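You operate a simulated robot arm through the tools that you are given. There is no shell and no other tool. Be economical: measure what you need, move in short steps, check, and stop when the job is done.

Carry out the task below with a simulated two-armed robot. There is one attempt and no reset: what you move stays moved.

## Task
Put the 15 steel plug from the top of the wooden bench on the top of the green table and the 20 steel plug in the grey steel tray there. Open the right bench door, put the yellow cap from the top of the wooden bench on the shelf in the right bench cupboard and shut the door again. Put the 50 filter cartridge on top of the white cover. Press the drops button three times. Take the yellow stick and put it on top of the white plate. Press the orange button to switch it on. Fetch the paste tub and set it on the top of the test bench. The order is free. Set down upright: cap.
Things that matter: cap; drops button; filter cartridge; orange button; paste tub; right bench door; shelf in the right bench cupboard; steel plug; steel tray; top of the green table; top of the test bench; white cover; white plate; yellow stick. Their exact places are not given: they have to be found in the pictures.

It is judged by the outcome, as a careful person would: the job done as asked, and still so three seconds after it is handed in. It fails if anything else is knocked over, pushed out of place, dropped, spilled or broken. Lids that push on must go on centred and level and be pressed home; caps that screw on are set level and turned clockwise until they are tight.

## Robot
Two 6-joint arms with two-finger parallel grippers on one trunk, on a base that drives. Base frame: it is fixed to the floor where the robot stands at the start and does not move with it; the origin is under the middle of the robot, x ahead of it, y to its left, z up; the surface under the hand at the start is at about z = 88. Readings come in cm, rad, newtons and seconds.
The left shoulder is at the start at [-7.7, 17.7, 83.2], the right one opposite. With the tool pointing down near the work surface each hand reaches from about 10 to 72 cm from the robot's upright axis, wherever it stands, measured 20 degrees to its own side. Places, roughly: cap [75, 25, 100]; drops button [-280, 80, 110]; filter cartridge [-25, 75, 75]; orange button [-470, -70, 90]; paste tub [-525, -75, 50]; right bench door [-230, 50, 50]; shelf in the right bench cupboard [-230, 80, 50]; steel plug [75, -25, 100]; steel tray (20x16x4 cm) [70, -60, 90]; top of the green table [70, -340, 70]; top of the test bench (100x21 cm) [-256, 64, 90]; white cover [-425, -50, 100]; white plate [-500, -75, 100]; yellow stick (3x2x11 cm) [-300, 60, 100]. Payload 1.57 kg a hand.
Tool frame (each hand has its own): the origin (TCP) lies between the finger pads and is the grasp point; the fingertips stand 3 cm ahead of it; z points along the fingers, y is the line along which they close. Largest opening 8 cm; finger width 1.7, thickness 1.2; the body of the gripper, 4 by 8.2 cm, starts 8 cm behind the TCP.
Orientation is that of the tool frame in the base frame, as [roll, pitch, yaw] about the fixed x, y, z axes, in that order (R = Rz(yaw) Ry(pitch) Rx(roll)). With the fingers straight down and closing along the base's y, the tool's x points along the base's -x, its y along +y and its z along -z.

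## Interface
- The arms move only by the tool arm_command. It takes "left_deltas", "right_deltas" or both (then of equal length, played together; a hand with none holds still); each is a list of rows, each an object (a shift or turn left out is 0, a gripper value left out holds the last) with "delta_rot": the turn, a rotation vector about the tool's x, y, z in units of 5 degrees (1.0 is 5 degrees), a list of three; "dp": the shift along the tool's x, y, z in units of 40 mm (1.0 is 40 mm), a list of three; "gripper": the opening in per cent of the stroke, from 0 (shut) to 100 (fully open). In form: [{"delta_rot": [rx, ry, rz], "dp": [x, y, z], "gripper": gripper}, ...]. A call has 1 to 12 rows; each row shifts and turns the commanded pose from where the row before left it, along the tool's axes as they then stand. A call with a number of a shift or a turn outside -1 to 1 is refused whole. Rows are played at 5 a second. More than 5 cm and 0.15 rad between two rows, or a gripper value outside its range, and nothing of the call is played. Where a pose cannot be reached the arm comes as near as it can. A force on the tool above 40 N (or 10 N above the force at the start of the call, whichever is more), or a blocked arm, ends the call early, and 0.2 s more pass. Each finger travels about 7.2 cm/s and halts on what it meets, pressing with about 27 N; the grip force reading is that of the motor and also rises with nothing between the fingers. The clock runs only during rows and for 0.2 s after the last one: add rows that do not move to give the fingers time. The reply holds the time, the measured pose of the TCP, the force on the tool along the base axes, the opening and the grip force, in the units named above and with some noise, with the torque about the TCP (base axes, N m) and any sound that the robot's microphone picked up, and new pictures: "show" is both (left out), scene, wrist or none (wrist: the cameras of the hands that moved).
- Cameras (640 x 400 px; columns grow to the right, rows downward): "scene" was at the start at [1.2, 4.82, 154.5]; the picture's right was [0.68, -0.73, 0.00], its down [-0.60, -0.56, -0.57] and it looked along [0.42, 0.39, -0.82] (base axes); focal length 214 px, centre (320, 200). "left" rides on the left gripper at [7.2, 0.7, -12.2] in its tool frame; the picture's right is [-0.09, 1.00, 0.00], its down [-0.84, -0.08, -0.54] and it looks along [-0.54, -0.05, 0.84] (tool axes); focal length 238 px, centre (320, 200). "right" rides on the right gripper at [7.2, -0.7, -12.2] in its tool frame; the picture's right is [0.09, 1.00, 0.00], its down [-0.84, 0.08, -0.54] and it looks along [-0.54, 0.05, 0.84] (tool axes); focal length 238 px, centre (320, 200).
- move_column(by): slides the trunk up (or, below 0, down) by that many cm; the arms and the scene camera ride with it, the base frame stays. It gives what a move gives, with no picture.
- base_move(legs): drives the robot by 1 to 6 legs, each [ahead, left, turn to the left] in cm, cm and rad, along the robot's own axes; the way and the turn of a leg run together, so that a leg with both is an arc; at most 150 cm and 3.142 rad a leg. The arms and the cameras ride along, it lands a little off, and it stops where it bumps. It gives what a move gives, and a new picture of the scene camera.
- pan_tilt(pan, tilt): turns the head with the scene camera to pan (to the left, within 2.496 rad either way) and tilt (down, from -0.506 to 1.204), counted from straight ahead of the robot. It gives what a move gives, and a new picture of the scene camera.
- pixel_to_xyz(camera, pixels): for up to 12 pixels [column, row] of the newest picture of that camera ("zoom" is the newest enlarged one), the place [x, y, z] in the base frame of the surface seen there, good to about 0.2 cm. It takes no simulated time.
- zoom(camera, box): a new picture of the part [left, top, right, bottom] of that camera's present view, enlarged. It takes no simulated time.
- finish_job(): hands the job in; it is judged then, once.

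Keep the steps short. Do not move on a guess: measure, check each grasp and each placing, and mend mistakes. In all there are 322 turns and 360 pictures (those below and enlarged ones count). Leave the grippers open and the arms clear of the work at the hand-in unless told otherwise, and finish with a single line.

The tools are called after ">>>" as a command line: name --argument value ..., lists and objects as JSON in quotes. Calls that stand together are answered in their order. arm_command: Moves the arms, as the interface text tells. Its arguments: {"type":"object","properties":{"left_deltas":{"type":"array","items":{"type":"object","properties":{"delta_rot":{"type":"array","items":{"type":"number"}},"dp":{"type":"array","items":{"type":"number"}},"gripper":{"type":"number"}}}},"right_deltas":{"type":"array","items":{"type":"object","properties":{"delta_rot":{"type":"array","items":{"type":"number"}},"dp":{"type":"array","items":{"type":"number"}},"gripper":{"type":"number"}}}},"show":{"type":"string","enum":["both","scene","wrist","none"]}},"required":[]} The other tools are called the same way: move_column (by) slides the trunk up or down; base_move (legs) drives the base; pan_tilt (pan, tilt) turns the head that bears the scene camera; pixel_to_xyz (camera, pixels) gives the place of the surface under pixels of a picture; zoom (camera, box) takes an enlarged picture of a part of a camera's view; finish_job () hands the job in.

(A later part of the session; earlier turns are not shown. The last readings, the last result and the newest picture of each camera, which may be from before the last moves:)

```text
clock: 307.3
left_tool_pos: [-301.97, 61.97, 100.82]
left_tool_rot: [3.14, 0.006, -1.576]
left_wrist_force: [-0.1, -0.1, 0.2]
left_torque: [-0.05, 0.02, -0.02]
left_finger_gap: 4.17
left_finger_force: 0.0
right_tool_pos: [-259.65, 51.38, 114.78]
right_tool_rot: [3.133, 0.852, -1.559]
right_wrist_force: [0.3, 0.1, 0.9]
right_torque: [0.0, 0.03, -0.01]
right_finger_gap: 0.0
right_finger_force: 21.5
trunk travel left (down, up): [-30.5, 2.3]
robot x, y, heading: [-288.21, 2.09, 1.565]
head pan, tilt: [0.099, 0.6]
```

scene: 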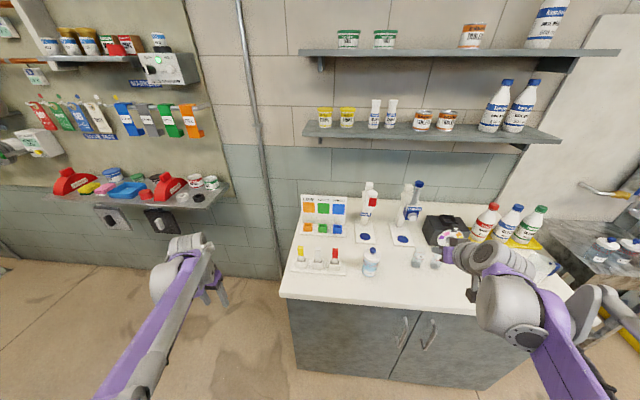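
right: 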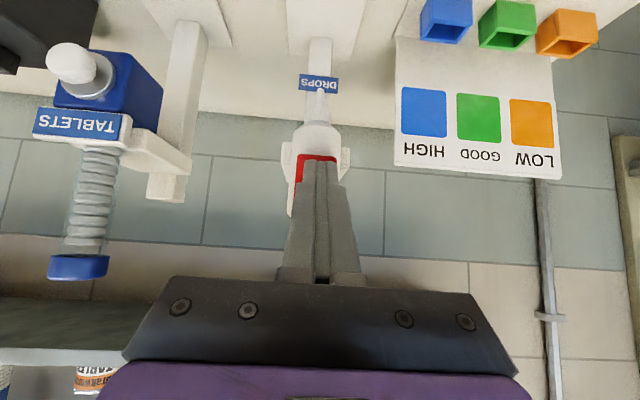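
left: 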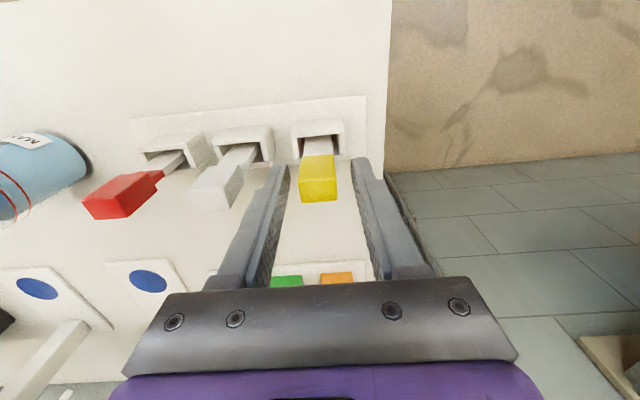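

>>> arm_command --left_deltas '[{"dp": [0, 0, 0.5]}, {"gripper": 0}, {}, {}, {}, {"dp": [0, 0, -0.3]}, {"dp": [0, 0, -0.5]}, {"dp": [0, 0, -0.5]}, {"dp": [0, 0, -0.5]}, {"dp": [0, 0, -0.5]}, {"dp": [0, 0, -0.5]}, {}]' --show "both"

```text
clock: 309.9
left_tool_pos: [-302.01, 61.92, 110.08]
left_tool_rot: [3.14, 0.006, -1.576]
left_wrist_force: [1.5, -0.6, -0.2]
left_torque: [0.01, -0.08, -0.02]
left_finger_gap: 2.12
left_finger_force: 27.3
right_tool_pos: [-259.73, 51.42, 114.88]
right_tool_rot: [3.135, 0.852, -1.56]
right_wrist_force: [-0.3, -0.7, 0.4]
right_torque: [0.0, 0.01, -0.05]
right_finger_gap: 0.01
right_finger_force: 21.2
trunk travel left (down, up): [-30.5, 2.3]
robot x, y, heading: [-288.43, 2.21, 1.57]
head pan, tilt: [0.099, 0.6]
```

scene: 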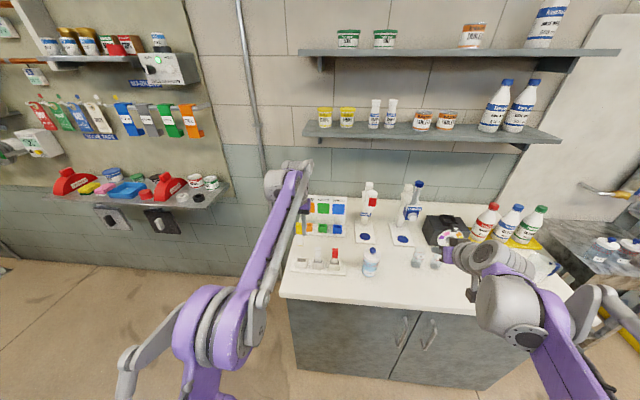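
left: 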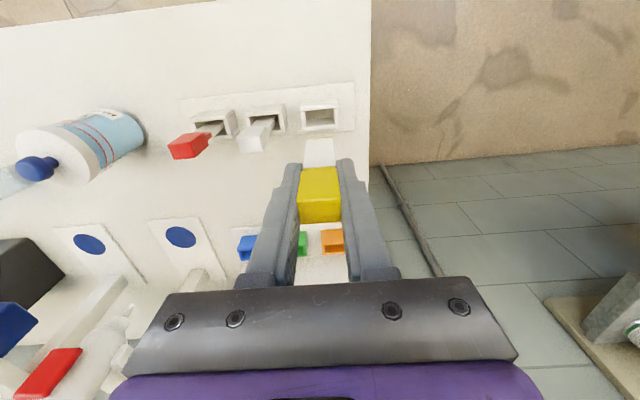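

Stick held and free. Raise a bit and retract the left hand; also retract the right hand.

>>> arm_command --left_deltas '[{"dp": [0, 0, -0.3]}, {"dp": [0.8, 0.2, 0]}, {"dp": [0.8, 0.2, 0]}, {"dp": [0.8, 0.2, 0]}, {"dp": [0.8, 0.2, 0]}, {"dp": [0.8, 0, 0]}, {"dp": [0.8, 0, 0]}, {}]' --show "scene"

```text
clock: 311.7
left_tool_pos: [-305.28, 42.52, 111.0]
left_tool_rot: [3.138, 0.007, -1.576]
left_wrist_force: [0.7, 0.3, 0.1]
left_torque: [-0.02, 0.02, -0.03]
left_finger_gap: 2.11
left_finger_force: 26.6
right_tool_pos: [-259.8, 51.56, 114.82]
right_tool_rot: [3.137, 0.851, -1.561]
right_wrist_force: [-0.1, 0.9, -0.2]
right_torque: [0.04, -0.03, 0.03]
right_finger_gap: 0.0
right_finger_force: 21.4
trunk travel left (down, up): [-30.5, 2.3]
robot x, y, heading: [-288.62, 1.7, 1.574]
head pan, tilt: [0.099, 0.6]
```

scene: 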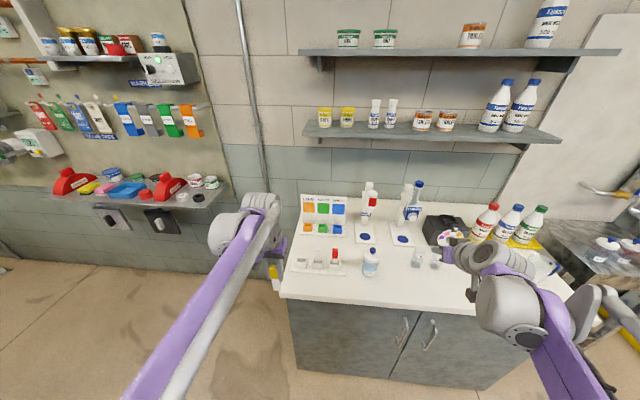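

Good. Back off, bring the right tool to vertical, and drive to the filter cartridges near (−25,75).

>>> base_move --legs '[[-28, 0, 0]]'

>>> arm_command --right_deltas '[{"delta_rot": [0, 1, 0], "gripper": 80}, {"delta_rot": [0, 1, 0]}, {"delta_rot": [0, 1, 0]}, {"delta_rot": [0, 1, 0]}, {"delta_rot": [0, 1, 0]}, {"delta_rot": [0, 1, 0]}, {"delta_rot": [0, 1, 0]}, {"delta_rot": [0, 1, 0]}, {"delta_rot": [0, 1, 0]}, {"delta_rot": [0, 0.76, 0]}, {}]' --show "none"

>>> base_move --legs '[[0, -150, 0], [0, -90, 0]]'

>>> pan_tilt --pan 0.0 --tilt 0.6

```text
clock: 313.7
left_tool_pos: [-305.38, 14.61, 111.22]
left_tool_rot: [3.14, 0.005, -1.575]
left_wrist_force: [-0.6, 0.2, -0.8]
left_torque: [0.02, -0.03, -0.03]
left_finger_gap: 2.15
left_finger_force: 27.0
right_tool_pos: [-259.77, 23.34, 114.85]
right_tool_rot: [3.134, 0.852, -1.564]
right_wrist_force: [0.6, 0.0, -0.2]
right_torque: [0.0, 0.02, -0.01]
right_finger_gap: 0.03
right_finger_force: 21.7
trunk travel left (down, up): [-30.5, 2.3]
robot x, y, heading: [-288.66, -26.13, 1.567]
head pan, tilt: [0.099, 0.6]
```

scene: 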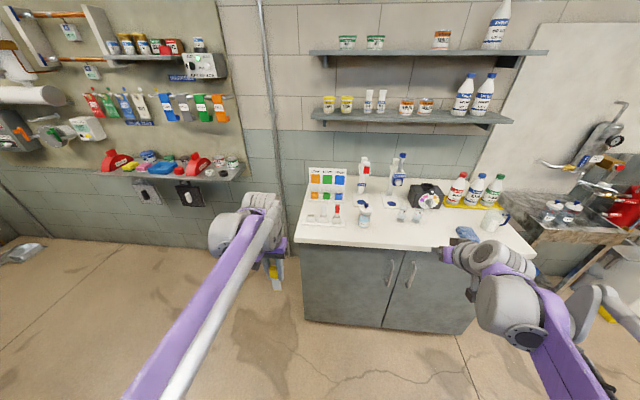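

```text
clock: 316.1
left_tool_pos: [-305.41, 14.49, 111.16]
left_tool_rot: [3.14, 0.005, -1.575]
left_wrist_force: [-0.1, -0.1, 0.4]
left_torque: [0.01, -0.04, 0.02]
left_finger_gap: 2.12
left_finger_force: 26.6
right_tool_pos: [-259.77, 23.4, 114.9]
right_tool_rot: [3.137, -0.001, -1.557]
right_wrist_force: [0.9, 0.4, -0.8]
right_torque: [0.01, 0.03, -0.01]
right_finger_gap: 6.4
right_finger_force: 0.1
trunk travel left (down, up): [-30.5, 2.3]
robot x, y, heading: [-288.42, -26.23, 1.567]
head pan, tilt: [0.099, 0.6]
```

```text
clock: 337.1
left_tool_pos: [-67.42, 16.52, 111.04]
left_tool_rot: [3.139, 0.004, -1.557]
left_wrist_force: [0.8, -0.3, 0.0]
left_torque: [0.04, -0.02, 0.04]
left_finger_gap: 2.11
left_finger_force: 26.6
right_tool_pos: [-22.13, 26.2, 114.79]
right_tool_rot: [3.136, -0.001, -1.534]
right_wrist_force: [-0.6, -0.1, 0.2]
right_torque: [0.0, 0.01, 0.0]
right_finger_gap: 6.41
right_finger_force: 0.1
trunk travel left (down, up): [-30.5, 2.3]
robot x, y, heading: [-49.35, -23.65, 1.592]
head pan, tilt: [0.099, 0.6]
```

scene: 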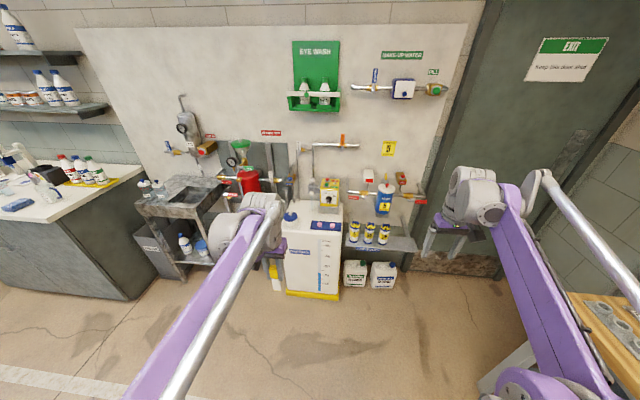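

```text
clock: 337.8
left_tool_pos: [-67.55, 16.57, 111.18]
left_tool_rot: [3.139, 0.004, -1.556]
left_wrist_force: [-0.8, 0.3, -0.9]
left_torque: [0.0, -0.01, 0.0]
left_finger_gap: 2.12
left_finger_force: 26.9
right_tool_pos: [-22.14, 26.25, 114.75]
right_tool_rot: [3.137, 0.0, -1.534]
right_wrist_force: [0.7, -0.1, 0.4]
right_torque: [0.0, 0.03, 0.02]
right_finger_gap: 6.38
right_finger_force: 0.0
trunk travel left (down, up): [-30.5, 2.3]
robot x, y, heading: [-49.44, -23.82, 1.589]
head pan, tilt: [0.0, 0.6]
```

scene: 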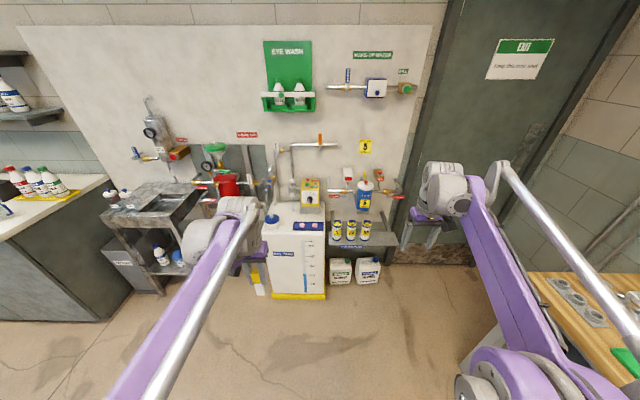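

>>> zoom --camera "scene" --box '[320, 200, 400, 290]'

>>> pixel_to_xyz --camera "zoom" --pixels '[[130, 180], [240, 180], [360, 185], [125, 290], [360, 330], [240, 165], [360, 165], [130, 165], [240, 300], [360, 300]]'

```text
4.44 times, centred on (360, 245) of scene
```

zoom: 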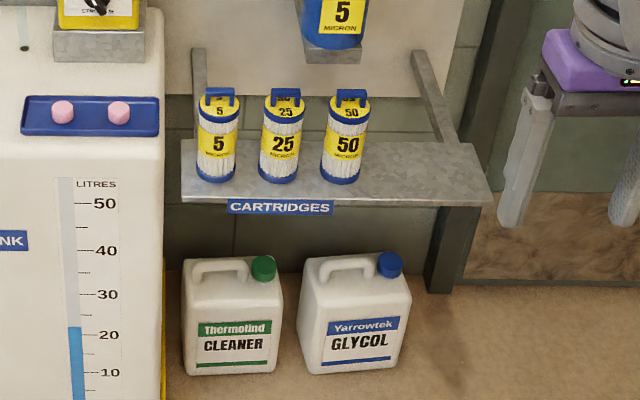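

```text
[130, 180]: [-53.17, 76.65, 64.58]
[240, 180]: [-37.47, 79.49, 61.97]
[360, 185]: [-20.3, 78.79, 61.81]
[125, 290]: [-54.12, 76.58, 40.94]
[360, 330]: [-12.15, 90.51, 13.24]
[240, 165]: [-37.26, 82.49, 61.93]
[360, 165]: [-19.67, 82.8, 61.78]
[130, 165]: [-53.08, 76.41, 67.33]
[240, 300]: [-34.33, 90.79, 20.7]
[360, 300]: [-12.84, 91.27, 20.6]
```

The "50" cartridge is the right one of three. Measure it.

>>> pixel_to_xyz --camera "zoom" --pixels '[[347, 145], [350, 98], [340, 175], [365, 145], [330, 130], [350, 110], [283, 145], [218, 145], [348, 92], [350, 60], [340, 30], [480, 180]]'

```text
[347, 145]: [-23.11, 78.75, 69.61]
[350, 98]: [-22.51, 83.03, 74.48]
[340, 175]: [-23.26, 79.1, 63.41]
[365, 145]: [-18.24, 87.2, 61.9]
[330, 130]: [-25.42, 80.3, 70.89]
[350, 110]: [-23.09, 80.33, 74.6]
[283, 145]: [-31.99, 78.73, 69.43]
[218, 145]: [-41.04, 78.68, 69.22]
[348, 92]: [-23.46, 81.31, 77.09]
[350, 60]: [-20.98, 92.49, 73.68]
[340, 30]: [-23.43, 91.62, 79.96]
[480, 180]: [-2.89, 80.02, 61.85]
```

Cartridge 50: centre ≈(−23,81.5), z 62–75 (handle to 77). I'll grip its body from the front with a 45° pitched hand. Rotate the right hand and approach.

>>> arm_command --right_deltas '[{"delta_rot": [0, -1, 0]}, {"delta_rot": [0, -1, 0]}, {"delta_rot": [0, -1, 0]}, {"delta_rot": [0, -1, 0]}, {"delta_rot": [0, -1, 0]}, {"delta_rot": [0, -1, 0]}, {"delta_rot": [0, -1, 0]}, {"delta_rot": [0, -1, 0]}, {"delta_rot": [0, -1, 0]}, {"delta_rot": [-0.2, 0, 0], "gripper": 85}, {}]' --show "none"

>>> move_column --by -14

>>> base_move --legs '[[26, -5, -0.02]]'

>>> arm_command --right_deltas '[{}]' --show "wrist"

```text
clock: 340.2
left_tool_pos: [-67.51, 16.49, 111.22]
left_tool_rot: [3.141, 0.004, -1.556]
left_wrist_force: [0.6, 0.5, 0.6]
left_torque: [-0.03, -0.04, -0.01]
left_finger_gap: 2.12
left_finger_force: 27.3
right_tool_pos: [-22.06, 26.28, 114.75]
right_tool_rot: [3.118, 0.785, -1.54]
right_wrist_force: [-1.3, -0.2, 1.1]
right_torque: [-0.01, -0.01, -0.01]
right_finger_gap: 6.79
right_finger_force: 0.1
trunk travel left (down, up): [-30.5, 2.3]
robot x, y, heading: [-49.99, -23.26, 1.59]
head pan, tilt: [0.0, 0.6]
```

```text
clock: 341.9
left_tool_pos: [-67.37, 16.42, 97.21]
left_tool_rot: [3.14, 0.006, -1.554]
left_wrist_force: [0.3, 0.5, -1.4]
left_torque: [0.03, -0.01, -0.07]
left_finger_gap: 2.11
left_finger_force: 27.3
right_tool_pos: [-22.02, 26.37, 100.73]
right_tool_rot: [3.116, 0.785, -1.539]
right_wrist_force: [0.5, 0.0, 0.4]
right_torque: [0.01, -0.02, 0.05]
right_finger_gap: 6.81
right_finger_force: 0.1
trunk travel left (down, up): [-16.5, 16.3]
robot x, y, heading: [-49.91, -23.53, 1.586]
head pan, tilt: [0.0, 0.6]
```

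```text
clock: 343.7
left_tool_pos: [-62.01, 42.61, 97.11]
left_tool_rot: [3.141, 0.005, -1.575]
left_wrist_force: [0.9, 0.3, 0.8]
left_torque: [-0.01, -0.01, -0.02]
left_finger_gap: 2.11
left_finger_force: 27.0
right_tool_pos: [-16.22, 51.72, 100.64]
right_tool_rot: [3.118, 0.784, -1.56]
right_wrist_force: [0.4, 0.3, 0.0]
right_torque: [-0.02, 0.05, 0.01]
right_finger_gap: 6.8
right_finger_force: 0.1
trunk travel left (down, up): [-16.5, 16.3]
robot x, y, heading: [-44.87, 2.13, 1.57]
head pan, tilt: [0.0, 0.6]
```

scene: 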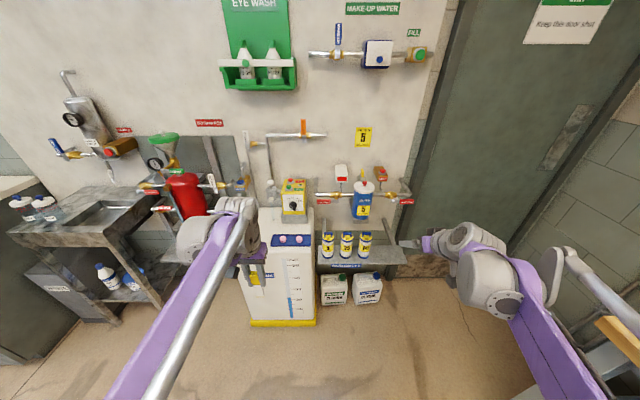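

```text
clock: 344.1
left_tool_pos: [-61.9, 42.56, 97.12]
left_tool_rot: [3.138, 0.005, -1.574]
left_wrist_force: [0.0, -0.4, -0.2]
left_torque: [0.01, 0.02, 0.0]
left_finger_gap: 2.13
left_finger_force: 26.9
right_tool_pos: [-16.37, 51.62, 100.84]
right_tool_rot: [3.118, 0.786, -1.559]
right_wrist_force: [0.4, 0.0, 0.5]
right_torque: [0.02, 0.02, 0.02]
right_finger_gap: 6.81
right_finger_force: 0.1
trunk travel left (down, up): [-16.5, 16.3]
robot x, y, heading: [-44.98, 2.24, 1.576]
head pan, tilt: [0.0, 0.6]
```

right: 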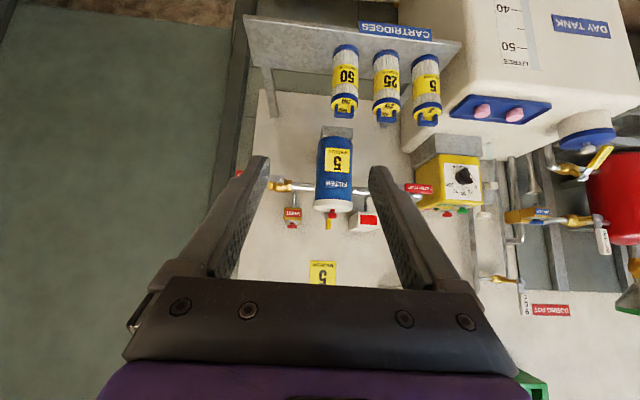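

>>> pixel_to_xyz --camera "right" --pixels '[[345, 75], [335, 75], [355, 76], [344, 97], [345, 55], [345, 110], [330, 140], [335, 150], [386, 75]]'

```text
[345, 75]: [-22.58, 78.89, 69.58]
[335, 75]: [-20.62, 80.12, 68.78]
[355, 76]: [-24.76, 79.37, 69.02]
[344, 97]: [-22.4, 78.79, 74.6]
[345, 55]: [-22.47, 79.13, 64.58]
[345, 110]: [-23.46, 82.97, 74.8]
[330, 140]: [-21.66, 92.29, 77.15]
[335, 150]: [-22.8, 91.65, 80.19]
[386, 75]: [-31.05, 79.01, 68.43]
```

Pre-grasp: move left 6.3 cm and along the tool 31 cm.

>>> arm_command --right_deltas '[{"dp": [0.1, 0.8, 0]}, {"dp": [0.19, 0.78, 0]}, {"dp": [0, 0, 1]}, {"dp": [0, 0, 1]}, {"dp": [0, 0, 1]}, {"dp": [0, 0, 1]}, {"dp": [0, 0, 1]}, {"dp": [0, 0, 1]}, {"dp": [0, 0, 1]}, {"dp": [0, 0, 0.75]}, {}]' --show "wrist"

>>> pixel_to_xyz --camera "right" --pixels '[[320, 150]]'

```text
clock: 346.5
left_tool_pos: [-61.94, 42.64, 97.18]
left_tool_rot: [3.141, 0.004, -1.574]
left_wrist_force: [-0.7, -1.0, -0.4]
left_torque: [0.02, 0.04, 0.0]
left_finger_gap: 2.1
left_finger_force: 27.0
right_tool_pos: [-23.54, 72.42, 78.25]
right_tool_rot: [3.117, 0.786, -1.559]
right_wrist_force: [-0.1, -0.9, -0.2]
right_torque: [0.0, 0.0, -0.02]
right_finger_gap: 6.79
right_finger_force: 0.0
trunk travel left (down, up): [-16.5, 16.3]
robot x, y, heading: [-44.89, 1.98, 1.568]
head pan, tilt: [0.0, 0.6]
```

right: 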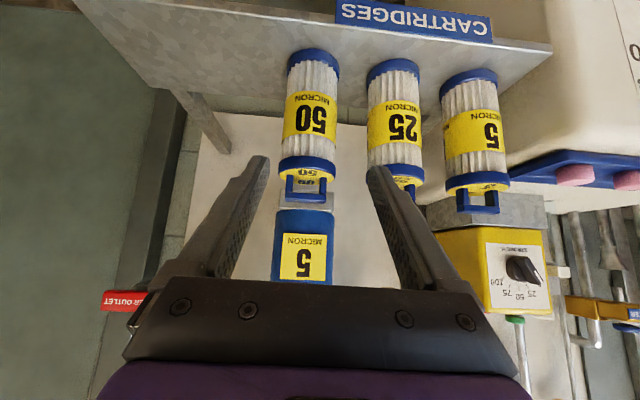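

```text
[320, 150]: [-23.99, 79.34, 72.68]
```

>>> pixel_to_xyz --camera "right" --pixels '[[284, 120], [337, 122], [311, 120], [280, 160], [335, 162], [307, 168]]'

```text
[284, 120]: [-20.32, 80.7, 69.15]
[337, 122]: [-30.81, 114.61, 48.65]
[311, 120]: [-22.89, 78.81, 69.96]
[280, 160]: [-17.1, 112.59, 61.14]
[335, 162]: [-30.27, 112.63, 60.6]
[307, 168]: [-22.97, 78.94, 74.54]
```

Shift 0.9 cm right, then advance 12.5 cm along the tool and grip.

>>> arm_command --right_deltas '[{"dp": [0, -0.23, 0]}, {"dp": [0, 0, 0.8]}, {"dp": [0, 0, 0.8]}, {}]' --show "wrist"

```text
clock: 347.5
left_tool_pos: [-61.85, 42.54, 97.1]
left_tool_rot: [3.14, 0.006, -1.573]
left_wrist_force: [-0.5, -0.1, -0.5]
left_torque: [0.0, 0.03, 0.03]
left_finger_gap: 2.11
left_finger_force: 26.5
right_tool_pos: [-23.02, 77.04, 73.74]
right_tool_rot: [3.117, 0.785, -1.557]
right_wrist_force: [-0.2, -0.5, -0.4]
right_torque: [0.03, 0.07, 0.03]
right_finger_gap: 6.79
right_finger_force: 0.0
trunk travel left (down, up): [-16.5, 16.3]
robot x, y, heading: [-45.1, 2.15, 1.566]
head pan, tilt: [0.0, 0.6]
```

right: 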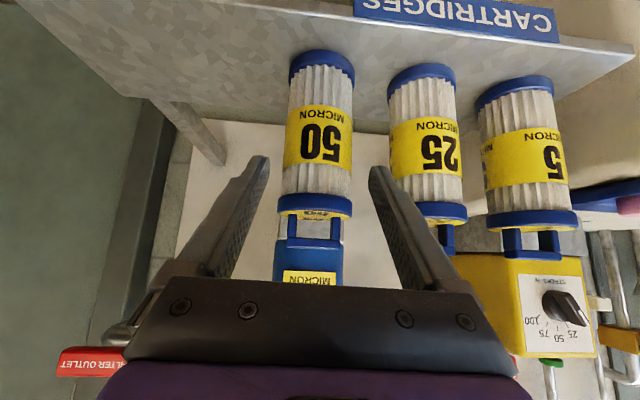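

Both fingers clear. Advance 6 cm and close.

>>> arm_command --right_deltas '[{"dp": [0, -0.02, 0.75]}, {"dp": [0, 0, 0.75]}, {}, {"gripper": 0}, {}, {}, {}]' --show "wrist"

```text
clock: 349.1
left_tool_pos: [-61.99, 42.62, 97.12]
left_tool_rot: [3.139, 0.007, -1.574]
left_wrist_force: [-0.2, -0.7, 1.1]
left_torque: [0.03, 0.01, 0.01]
left_finger_gap: 2.08
left_finger_force: 27.1
right_tool_pos: [-23.03, 81.21, 69.49]
right_tool_rot: [3.119, 0.786, -1.556]
right_wrist_force: [0.8, 1.1, 1.1]
right_torque: [0.05, -0.18, -0.01]
right_finger_gap: 5.72
right_finger_force: 26.5
trunk travel left (down, up): [-16.5, 16.3]
robot x, y, heading: [-44.74, 1.65, 1.574]
head pan, tilt: [0.0, 0.6]
```

right: 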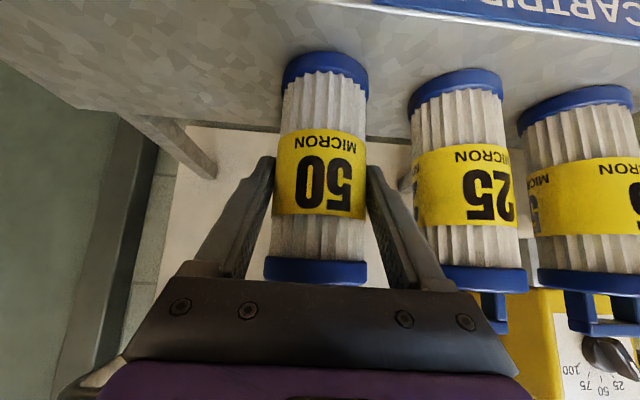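

Gripped (5.7). Lift 1.7 cm, then pull straight back.

>>> arm_command --right_deltas '[{"dp": [-0.15, 0, -0.15]}, {"dp": [-0.15, 0, -0.15]}, {"dp": [0.25, 0, -0.3]}, {"dp": [0.3, 0, -0.4]}, {"dp": [0.3, 0, -0.5]}, {"dp": [0.3, 0, -0.5]}, {"dp": [0.3, 0, -0.5]}, {"dp": [0.3, 0, -0.5]}, {"dp": [0.3, 0, -0.5]}, {"dp": [0.3, 0, -0.5]}, {}]' --show "both"

```text
clock: 351.5
left_tool_pos: [-61.95, 42.68, 97.14]
left_tool_rot: [3.141, 0.004, -1.574]
left_wrist_force: [-0.2, 0.2, -1.0]
left_torque: [-0.03, 0.0, -0.02]
left_finger_gap: 2.13
left_finger_force: 27.4
right_tool_pos: [-22.55, 64.13, 74.9]
right_tool_rot: [3.118, 0.783, -1.559]
right_wrist_force: [-0.2, -0.2, -1.9]
right_torque: [0.0, -0.02, 0.03]
right_finger_gap: 5.72
right_finger_force: 27.0
trunk travel left (down, up): [-16.5, 16.3]
robot x, y, heading: [-44.96, 2.32, 1.566]
head pan, tilt: [0.0, 0.6]
```

scene: 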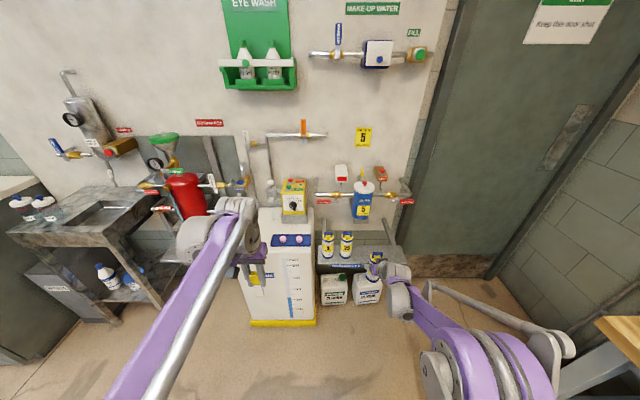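
right: 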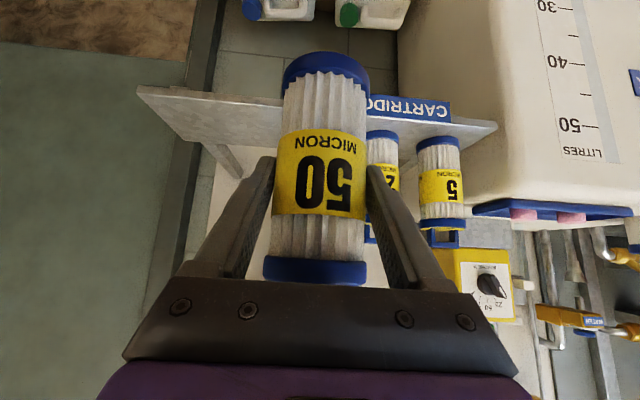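

Held. Retract further, raise the trunk, and drive back into the aisle and left past the test bench.

>>> arm_command --right_deltas '[{"dp": [0.5, 0, -0.5]}, {"dp": [0.5, 0, -0.5]}, {"dp": [0.5, 0, -0.5]}, {"dp": [0.5, 0, -0.5]}, {"dp": [0.5, 0, -0.5]}, {"dp": [0.5, 0, -0.5]}, {}]' --show "none"

>>> move_column --by 16

>>> base_move --legs '[[-22, 0, 0], [0, 150, 0], [0, 110, 0]]'

>>> pan_tilt --pan 2.2 --tilt 0.4

```text
clock: 353.1
left_tool_pos: [-61.95, 42.85, 97.25]
left_tool_rot: [3.14, 0.006, -1.575]
left_wrist_force: [-0.1, 0.3, 0.6]
left_torque: [-0.03, 0.01, -0.01]
left_finger_gap: 2.12
left_finger_force: 27.0
right_tool_pos: [-21.9, 47.2, 74.98]
right_tool_rot: [3.119, 0.785, -1.559]
right_wrist_force: [0.2, -0.9, -2.0]
right_torque: [0.0, 0.03, 0.02]
right_finger_gap: 5.73
right_finger_force: 26.9
trunk travel left (down, up): [-16.5, 16.3]
robot x, y, heading: [-44.96, 2.01, 1.571]
head pan, tilt: [0.0, 0.6]
```

```text
clock: 355.0
left_tool_pos: [-62.11, 42.55, 113.17]
left_tool_rot: [3.141, 0.005, -1.574]
left_wrist_force: [0.0, 0.4, -0.6]
left_torque: [0.01, 0.0, 0.02]
left_finger_gap: 2.14
left_finger_force: 27.2
right_tool_pos: [-21.89, 47.12, 90.94]
right_tool_rot: [3.119, 0.785, -1.56]
right_wrist_force: [-0.1, -0.6, -1.6]
right_torque: [-0.01, 0.0, 0.01]
right_finger_gap: 5.69
right_finger_force: 26.8
trunk travel left (down, up): [-32.5, 0.3]
robot x, y, heading: [-44.88, 2.05, 1.565]
head pan, tilt: [0.0, 0.6]
```

```text
clock: 379.1
left_tool_pos: [-321.62, 23.55, 113.11]
left_tool_rot: [3.141, 0.006, -1.585]
left_wrist_force: [-0.3, -0.2, 0.3]
left_torque: [-0.02, -0.02, 0.0]
left_finger_gap: 2.11
left_finger_force: 26.7
right_tool_pos: [-281.44, 27.59, 90.86]
right_tool_rot: [3.119, 0.786, -1.568]
right_wrist_force: [0.4, -0.2, -2.0]
right_torque: [-0.01, 0.0, -0.03]
right_finger_gap: 5.73
right_finger_force: 27.2
trunk travel left (down, up): [-32.5, 0.3]
robot x, y, heading: [-304.66, -17.3, 1.561]
head pan, tilt: [0.0, 0.6]
```

scene: 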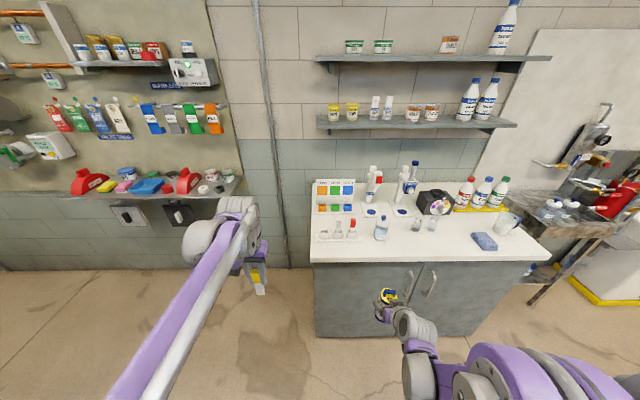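

```text
clock: 381.1
left_tool_pos: [-321.65, 23.47, 113.14]
left_tool_rot: [3.139, 0.004, -1.585]
left_wrist_force: [-0.3, 0.5, -0.1]
left_torque: [0.0, -0.02, 0.0]
left_finger_gap: 2.13
left_finger_force: 27.2
right_tool_pos: [-281.48, 27.69, 91.08]
right_tool_rot: [3.117, 0.785, -1.568]
right_wrist_force: [-0.5, 0.5, -1.6]
right_torque: [0.03, 0.01, -0.01]
right_finger_gap: 5.7
right_finger_force: 27.2
trunk travel left (down, up): [-32.5, 0.3]
robot x, y, heading: [-305.0, -17.1, 1.556]
head pan, tilt: [2.201, 0.4]
```

scene: 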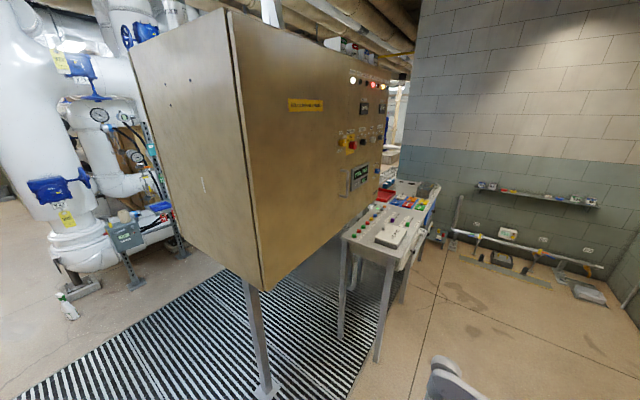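

A tan control cabinet and a table beyond it. Measure both.

>>> pixel_to_xyz --camera "scene" --pixels '[[262, 287], [235, 60], [385, 150], [345, 240], [380, 258], [438, 190], [400, 235], [375, 215], [410, 205], [445, 390], [355, 180], [390, 240]]'

>>> zoom --camera "scene" --box '[320, 60, 460, 280]'

```text
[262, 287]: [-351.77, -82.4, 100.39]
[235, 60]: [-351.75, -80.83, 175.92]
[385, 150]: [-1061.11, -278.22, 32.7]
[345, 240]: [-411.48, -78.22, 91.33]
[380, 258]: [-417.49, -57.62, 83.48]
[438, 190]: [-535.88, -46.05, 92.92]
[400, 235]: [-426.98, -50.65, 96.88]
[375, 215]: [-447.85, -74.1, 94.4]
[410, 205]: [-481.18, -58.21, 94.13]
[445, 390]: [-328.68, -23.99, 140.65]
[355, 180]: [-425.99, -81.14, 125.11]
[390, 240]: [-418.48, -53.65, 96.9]
```

```text
1.82 times, centred on (390, 170) of scene
```

zoom: 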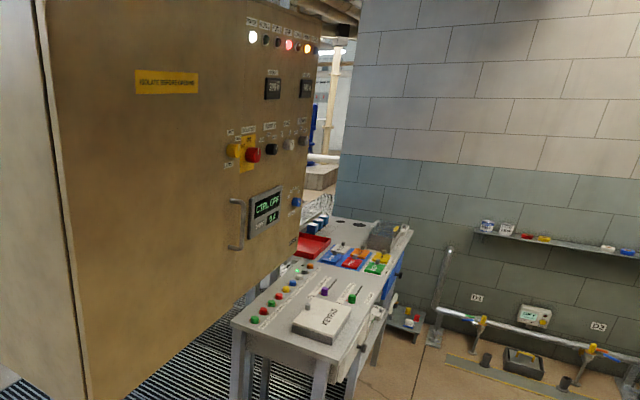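

The white cover is the keypad cover at (−423,−53, z 96.9) on the table (front y≈−46, z≈92.7). I move left and ahead a bit, then turn around to face it.

>>> base_move --legs '[[10, 75, 0], [0, 0, 3.13]]'

>>> pan_tilt --pan -0.4 --tilt 0.6

```text
clock: 394.4
left_tool_pos: [-369.85, -49.18, 113.2]
left_tool_rot: [3.14, 0.005, 1.37]
left_wrist_force: [1.1, -1.3, -0.1]
left_torque: [0.03, 0.01, 0.01]
left_finger_gap: 2.12
left_finger_force: 26.9
right_tool_pos: [-410.02, -45.06, 90.6]
right_tool_rot: [3.123, 0.761, 1.383]
right_wrist_force: [-1.5, 16.5, -9.3]
right_torque: [-0.22, -0.25, -0.29]
right_finger_gap: 5.69
right_finger_force: 26.7
trunk travel left (down, up): [-32.5, 0.3]
robot x, y, heading: [-378.24, -5.77, -1.772]
head pan, tilt: [2.201, 0.4]
stopped in leg 2: the force on the tool passed its limit at 89 N (the readings are from after the stop); the commanded pose is now the measured one
```

scene: 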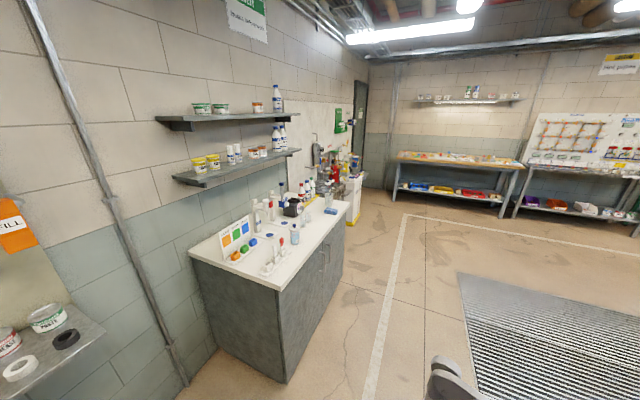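

```text
clock: 396.8
left_tool_pos: [-369.81, -49.09, 113.09]
left_tool_rot: [3.137, 0.008, 1.369]
left_wrist_force: [0.5, 0.1, 0.5]
left_torque: [0.0, -0.02, 0.02]
left_finger_gap: 2.11
left_finger_force: 27.1
right_tool_pos: [-410.13, -44.97, 90.54]
right_tool_rot: [3.122, 0.764, 1.383]
right_wrist_force: [-1.5, 22.7, -14.4]
right_torque: [-0.13, -0.28, -0.62]
right_finger_gap: 5.62
right_finger_force: 27.3
trunk travel left (down, up): [-32.5, 0.3]
robot x, y, heading: [-378.48, -5.73, -1.769]
head pan, tilt: [-0.4, 0.6]
```

scene: 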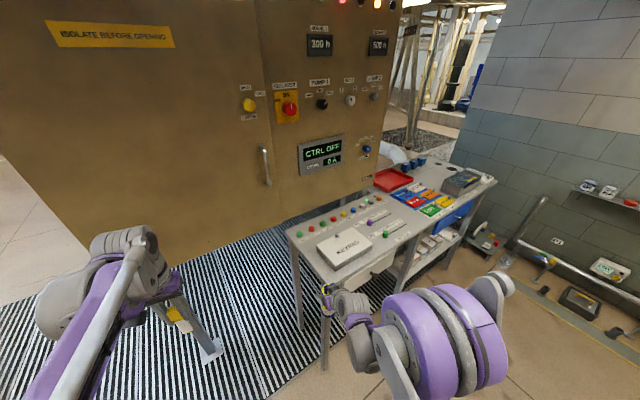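

The cartridge touched the table's edge while turning. I turn back a little and back off, then inspect.

>>> base_move --legs '[[0, 0, -0.15], [-18, 0, 0]]'

>>> arm_command --right_deltas '[{}]' --show "wrist"

>>> zoom --camera "scene" --box '[260, 140, 520, 340]'

```text
clock: 398.9
left_tool_pos: [-370.2, -33.19, 113.15]
left_tool_rot: [3.14, 0.005, 1.22]
left_wrist_force: [0.1, -0.1, -0.4]
left_torque: [0.02, -0.02, 0.04]
left_finger_gap: 2.1
left_finger_force: 26.8
right_tool_pos: [-409.28, -23.02, 90.65]
right_tool_rot: [3.123, 0.766, 1.232]
right_wrist_force: [0.1, -0.1, -0.7]
right_torque: [-0.04, -0.01, -0.05]
right_finger_gap: 5.65
right_finger_force: 27.0
trunk travel left (down, up): [-32.5, 0.3]
robot x, y, heading: [-372.47, 10.78, -1.925]
head pan, tilt: [-0.4, 0.6]
```

scene: 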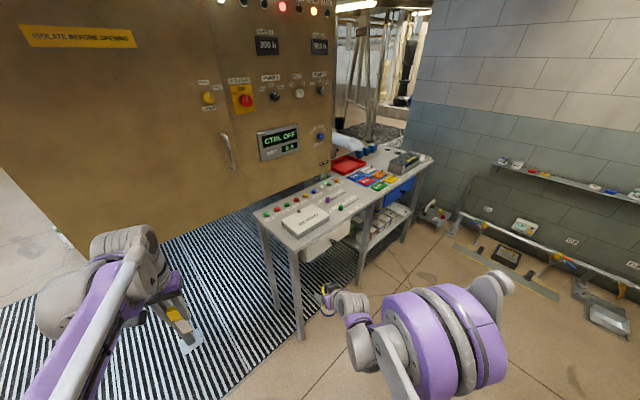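

```text
clock: 399.3
left_tool_pos: [-370.16, -33.25, 113.17]
left_tool_rot: [3.141, 0.004, 1.22]
left_wrist_force: [0.2, 0.4, 0.0]
left_torque: [0.02, 0.01, -0.02]
left_finger_gap: 2.1
left_finger_force: 26.8
right_tool_pos: [-409.49, -23.12, 90.56]
right_tool_rot: [3.122, 0.763, 1.233]
right_wrist_force: [-0.4, 0.4, -1.1]
right_torque: [-0.03, -0.01, -0.01]
right_finger_gap: 5.67
right_finger_force: 27.8
trunk travel left (down, up): [-32.5, 0.3]
robot x, y, heading: [-372.52, 11.0, -1.919]
head pan, tilt: [-0.4, 0.6]
```

right: 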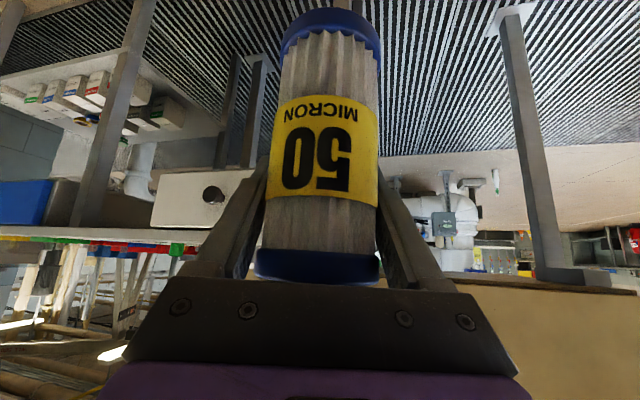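

```text
2.00 times, centred on (390, 240) of scene
```

zoom: 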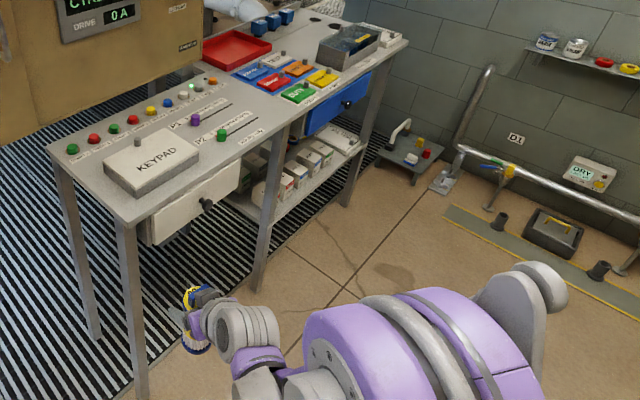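

The cartridge may have tilted in the grip; I measure its surface line.

>>> pixel_to_xyz --camera "right" --pixels '[[330, 50], [327, 90], [324, 130], [321, 180], [319, 220], [318, 262], [330, 25]]'

```text
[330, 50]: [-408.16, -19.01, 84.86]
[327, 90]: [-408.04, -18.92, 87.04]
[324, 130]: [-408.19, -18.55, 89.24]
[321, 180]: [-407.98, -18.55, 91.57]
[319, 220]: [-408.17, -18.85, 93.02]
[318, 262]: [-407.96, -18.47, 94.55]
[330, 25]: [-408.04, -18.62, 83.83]
```

It is still vertical, only slid 2 cm toward the palm. I back off, straighten the heading to −y and strafe right to the keypad cover.

>>> base_move --legs '[[-14, 0, 0], [0, 0, 0.35], [0, 38, 0]]'

```text
clock: 405.2
left_tool_pos: [-312.14, -16.54, 113.12]
left_tool_rot: [3.138, 0.005, 1.568]
left_wrist_force: [0.7, 0.2, 0.1]
left_torque: [0.0, -0.02, -0.04]
left_finger_gap: 2.12
left_finger_force: 27.3
right_tool_pos: [-352.45, -20.42, 90.64]
right_tool_rot: [3.123, 0.766, 1.582]
right_wrist_force: [0.5, -0.4, -2.0]
right_torque: [-0.01, 0.02, 0.01]
right_finger_gap: 5.66
right_finger_force: 27.2
trunk travel left (down, up): [-32.5, 0.3]
robot x, y, heading: [-328.99, 24.37, -1.572]
head pan, tilt: [-0.4, 0.6]
```

scene: 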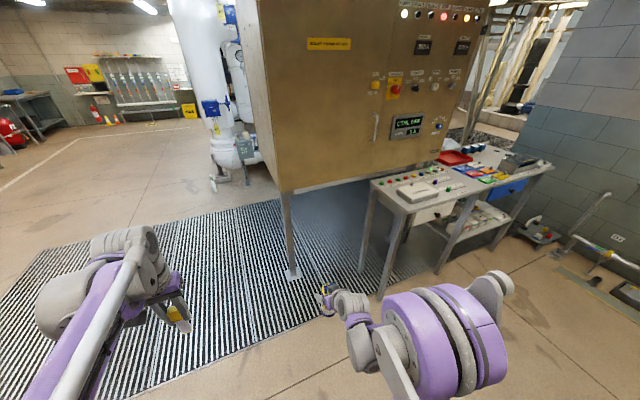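

I strafed the wrong way; go right 79 cm.

>>> base_move --legs '[[0, -79, 0]]'

>>> pan_tilt --pan -0.3 --tilt 0.75

>>> zoom --camera "scene" --box '[240, 120, 500, 300]'

```text
clock: 412.6
left_tool_pos: [-391.54, -16.2, 113.15]
left_tool_rot: [3.141, 0.005, 1.561]
left_wrist_force: [-0.6, -0.7, 0.0]
left_torque: [0.01, 0.0, -0.01]
left_finger_gap: 2.12
left_finger_force: 27.2
right_tool_pos: [-431.98, -19.79, 90.61]
right_tool_rot: [3.124, 0.766, 1.573]
right_wrist_force: [0.2, 0.4, -2.4]
right_torque: [-0.02, -0.01, 0.01]
right_finger_gap: 5.65
right_finger_force: 27.0
trunk travel left (down, up): [-32.5, 0.3]
robot x, y, heading: [-408.52, 24.44, -1.58]
head pan, tilt: [-0.4, 0.6]
```

scene: 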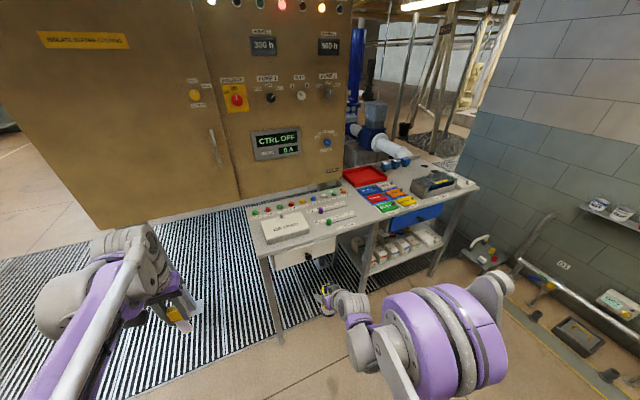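

```text
clock: 413.3
left_tool_pos: [-391.64, -16.24, 113.22]
left_tool_rot: [3.141, 0.004, 1.56]
left_wrist_force: [-0.1, 0.0, 0.1]
left_torque: [0.03, 0.01, -0.02]
left_finger_gap: 2.11
left_finger_force: 26.9
right_tool_pos: [-432.01, -19.75, 90.53]
right_tool_rot: [3.123, 0.767, 1.574]
right_wrist_force: [-0.5, -0.3, -1.5]
right_torque: [-0.03, 0.04, 0.0]
right_finger_gap: 5.64
right_finger_force: 26.7
trunk travel left (down, up): [-32.5, 0.3]
robot x, y, heading: [-408.32, 24.13, -1.577]
head pan, tilt: [-0.3, 0.75]
```

scene: 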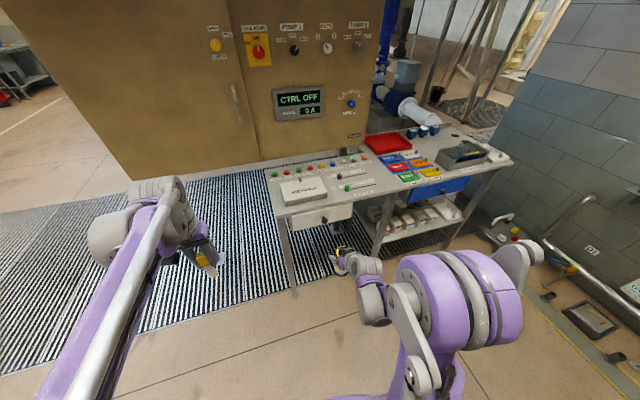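

```text
2.22 times, centred on (370, 210) of scene
```

zoom: 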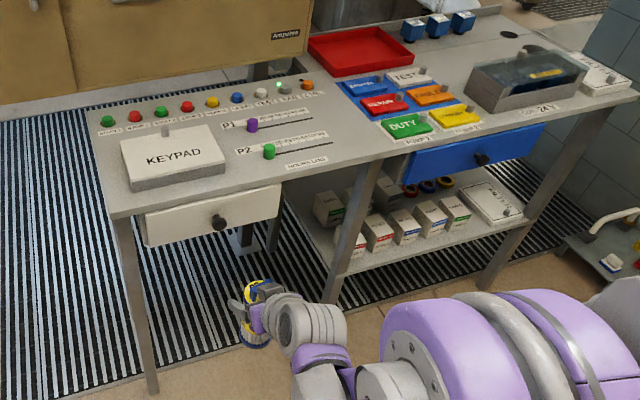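

I see the keypad cover with a knob, the row of buttons ending in orange, and a white plate among coloured plates. Measure.

>>> pixel_to_xyz --camera "zoom" --pixels '[[130, 175], [222, 158], [122, 143], [205, 127], [172, 155], [168, 131], [307, 84], [284, 88], [410, 75], [395, 75], [428, 73], [185, 185]]'

>>> zoom --camera "scene" --box '[260, 140, 350, 220]'

>>> zoom --camera "scene" --box '[330, 110, 500, 220]'

```text
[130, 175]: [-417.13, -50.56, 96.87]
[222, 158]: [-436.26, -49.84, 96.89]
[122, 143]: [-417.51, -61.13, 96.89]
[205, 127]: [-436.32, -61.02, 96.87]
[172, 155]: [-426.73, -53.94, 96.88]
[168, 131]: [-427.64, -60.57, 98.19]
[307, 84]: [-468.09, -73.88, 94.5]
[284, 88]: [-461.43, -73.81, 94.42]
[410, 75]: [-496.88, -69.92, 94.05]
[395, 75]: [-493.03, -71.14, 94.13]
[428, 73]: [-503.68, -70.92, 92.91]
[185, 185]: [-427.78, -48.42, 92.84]
```

```text
5.00 times, centred on (305, 180) of scene
```

zoom: 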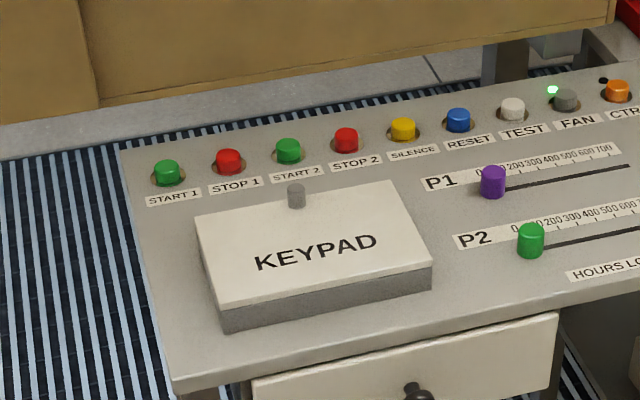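

```text
3.64 times, centred on (415, 165) of scene
```

zoom: 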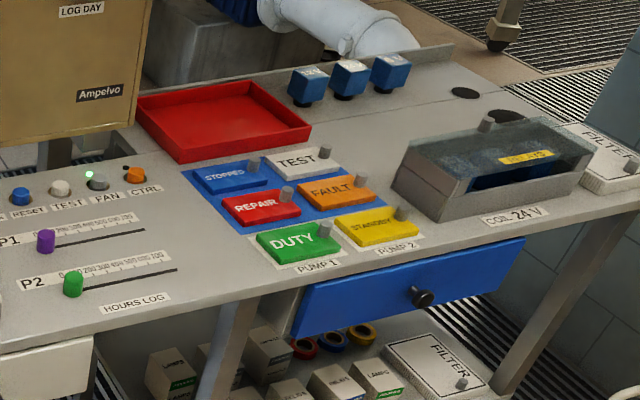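

Cover top z 96.88 (x −436…−417, y −50…−61, knob at (−427.6,−60.6)). Raise the right hand above it first, then drive 14 cm ahead.

>>> arm_command --right_deltas '[{"dp": [-0.75, 0, -0.77]}, {"dp": [-0.75, 0, -0.77]}, {"dp": [-0.75, 0.3, -0.77]}, {"dp": [-0.75, 0.4, -0.77]}, {"dp": [-0.75, 0.4, -0.77]}, {}]' --show "none"

>>> base_move --legs '[[14, 0, 0]]'

>>> arm_command --right_deltas '[{"dp": [-0.6, 0, 0.58]}, {"dp": [-0.6, 0, 0.58]}, {"dp": [-0.6, 0, 0.58]}, {}]' --show "both"

```text
clock: 414.7
left_tool_pos: [-391.71, -16.24, 113.13]
left_tool_rot: [3.14, 0.005, 1.56]
left_wrist_force: [-0.3, -0.3, -0.5]
left_torque: [-0.03, -0.03, 0.0]
left_finger_gap: 2.12
left_finger_force: 27.3
right_tool_pos: [-427.87, -19.91, 112.09]
right_tool_rot: [3.123, 0.768, 1.572]
right_wrist_force: [-0.5, -0.3, -2.8]
right_torque: [-0.02, -0.01, -0.02]
right_finger_gap: 5.66
right_finger_force: 27.3
trunk travel left (down, up): [-32.5, 0.3]
robot x, y, heading: [-408.41, 24.84, -1.582]
head pan, tilt: [-0.3, 0.75]
```

```text
clock: 416.0
left_tool_pos: [-391.66, -29.89, 113.09]
left_tool_rot: [3.14, 0.004, 1.561]
left_wrist_force: [0.7, 0.1, -0.4]
left_torque: [0.01, 0.01, 0.02]
left_finger_gap: 2.12
left_finger_force: 26.8
right_tool_pos: [-427.86, -33.55, 112.13]
right_tool_rot: [3.123, 0.768, 1.575]
right_wrist_force: [-0.6, 0.3, -1.5]
right_torque: [-0.02, 0.0, -0.02]
right_finger_gap: 5.66
right_finger_force: 26.4
trunk travel left (down, up): [-32.5, 0.3]
robot x, y, heading: [-408.69, 10.9, -1.576]
head pan, tilt: [-0.3, 0.75]
```

scene: 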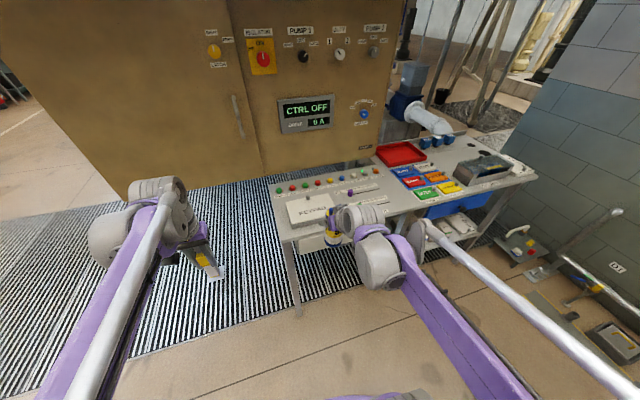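

```text
clock: 417.0
left_tool_pos: [-391.68, -29.91, 113.18]
left_tool_rot: [3.14, 0.006, 1.562]
left_wrist_force: [-0.7, 0.1, 0.7]
left_torque: [-0.02, -0.01, -0.01]
left_finger_gap: 2.11
left_finger_force: 27.4
right_tool_pos: [-427.7, -43.51, 112.32]
right_tool_rot: [3.122, 0.765, 1.574]
right_wrist_force: [0.5, 0.9, -1.9]
right_torque: [-0.03, -0.01, 0.01]
right_finger_gap: 5.66
right_finger_force: 27.6
trunk travel left (down, up): [-32.5, 0.3]
robot x, y, heading: [-408.6, 10.6, -1.579]
head pan, tilt: [-0.3, 0.75]
```

scene: 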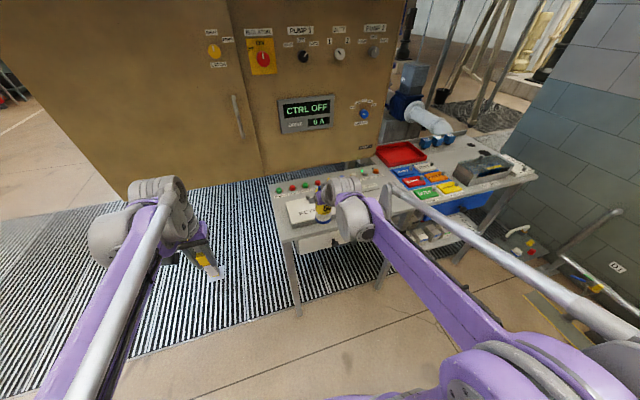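
right: 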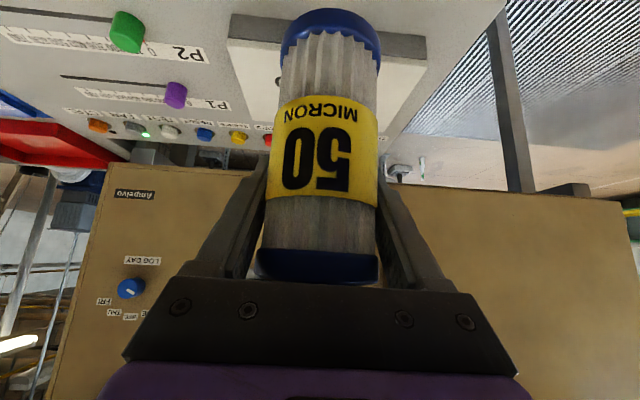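

>>> pixel_to_xyz --camera "right" --pixels '[[331, 20], [330, 45], [326, 130], [320, 230], [318, 265], [331, 12], [280, 50], [380, 55]]'

```text
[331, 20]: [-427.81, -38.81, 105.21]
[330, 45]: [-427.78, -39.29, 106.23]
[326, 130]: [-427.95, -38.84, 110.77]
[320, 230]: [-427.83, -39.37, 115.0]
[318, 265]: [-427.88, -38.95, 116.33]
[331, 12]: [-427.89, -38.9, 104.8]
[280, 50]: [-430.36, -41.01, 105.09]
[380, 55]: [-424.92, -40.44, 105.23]
```

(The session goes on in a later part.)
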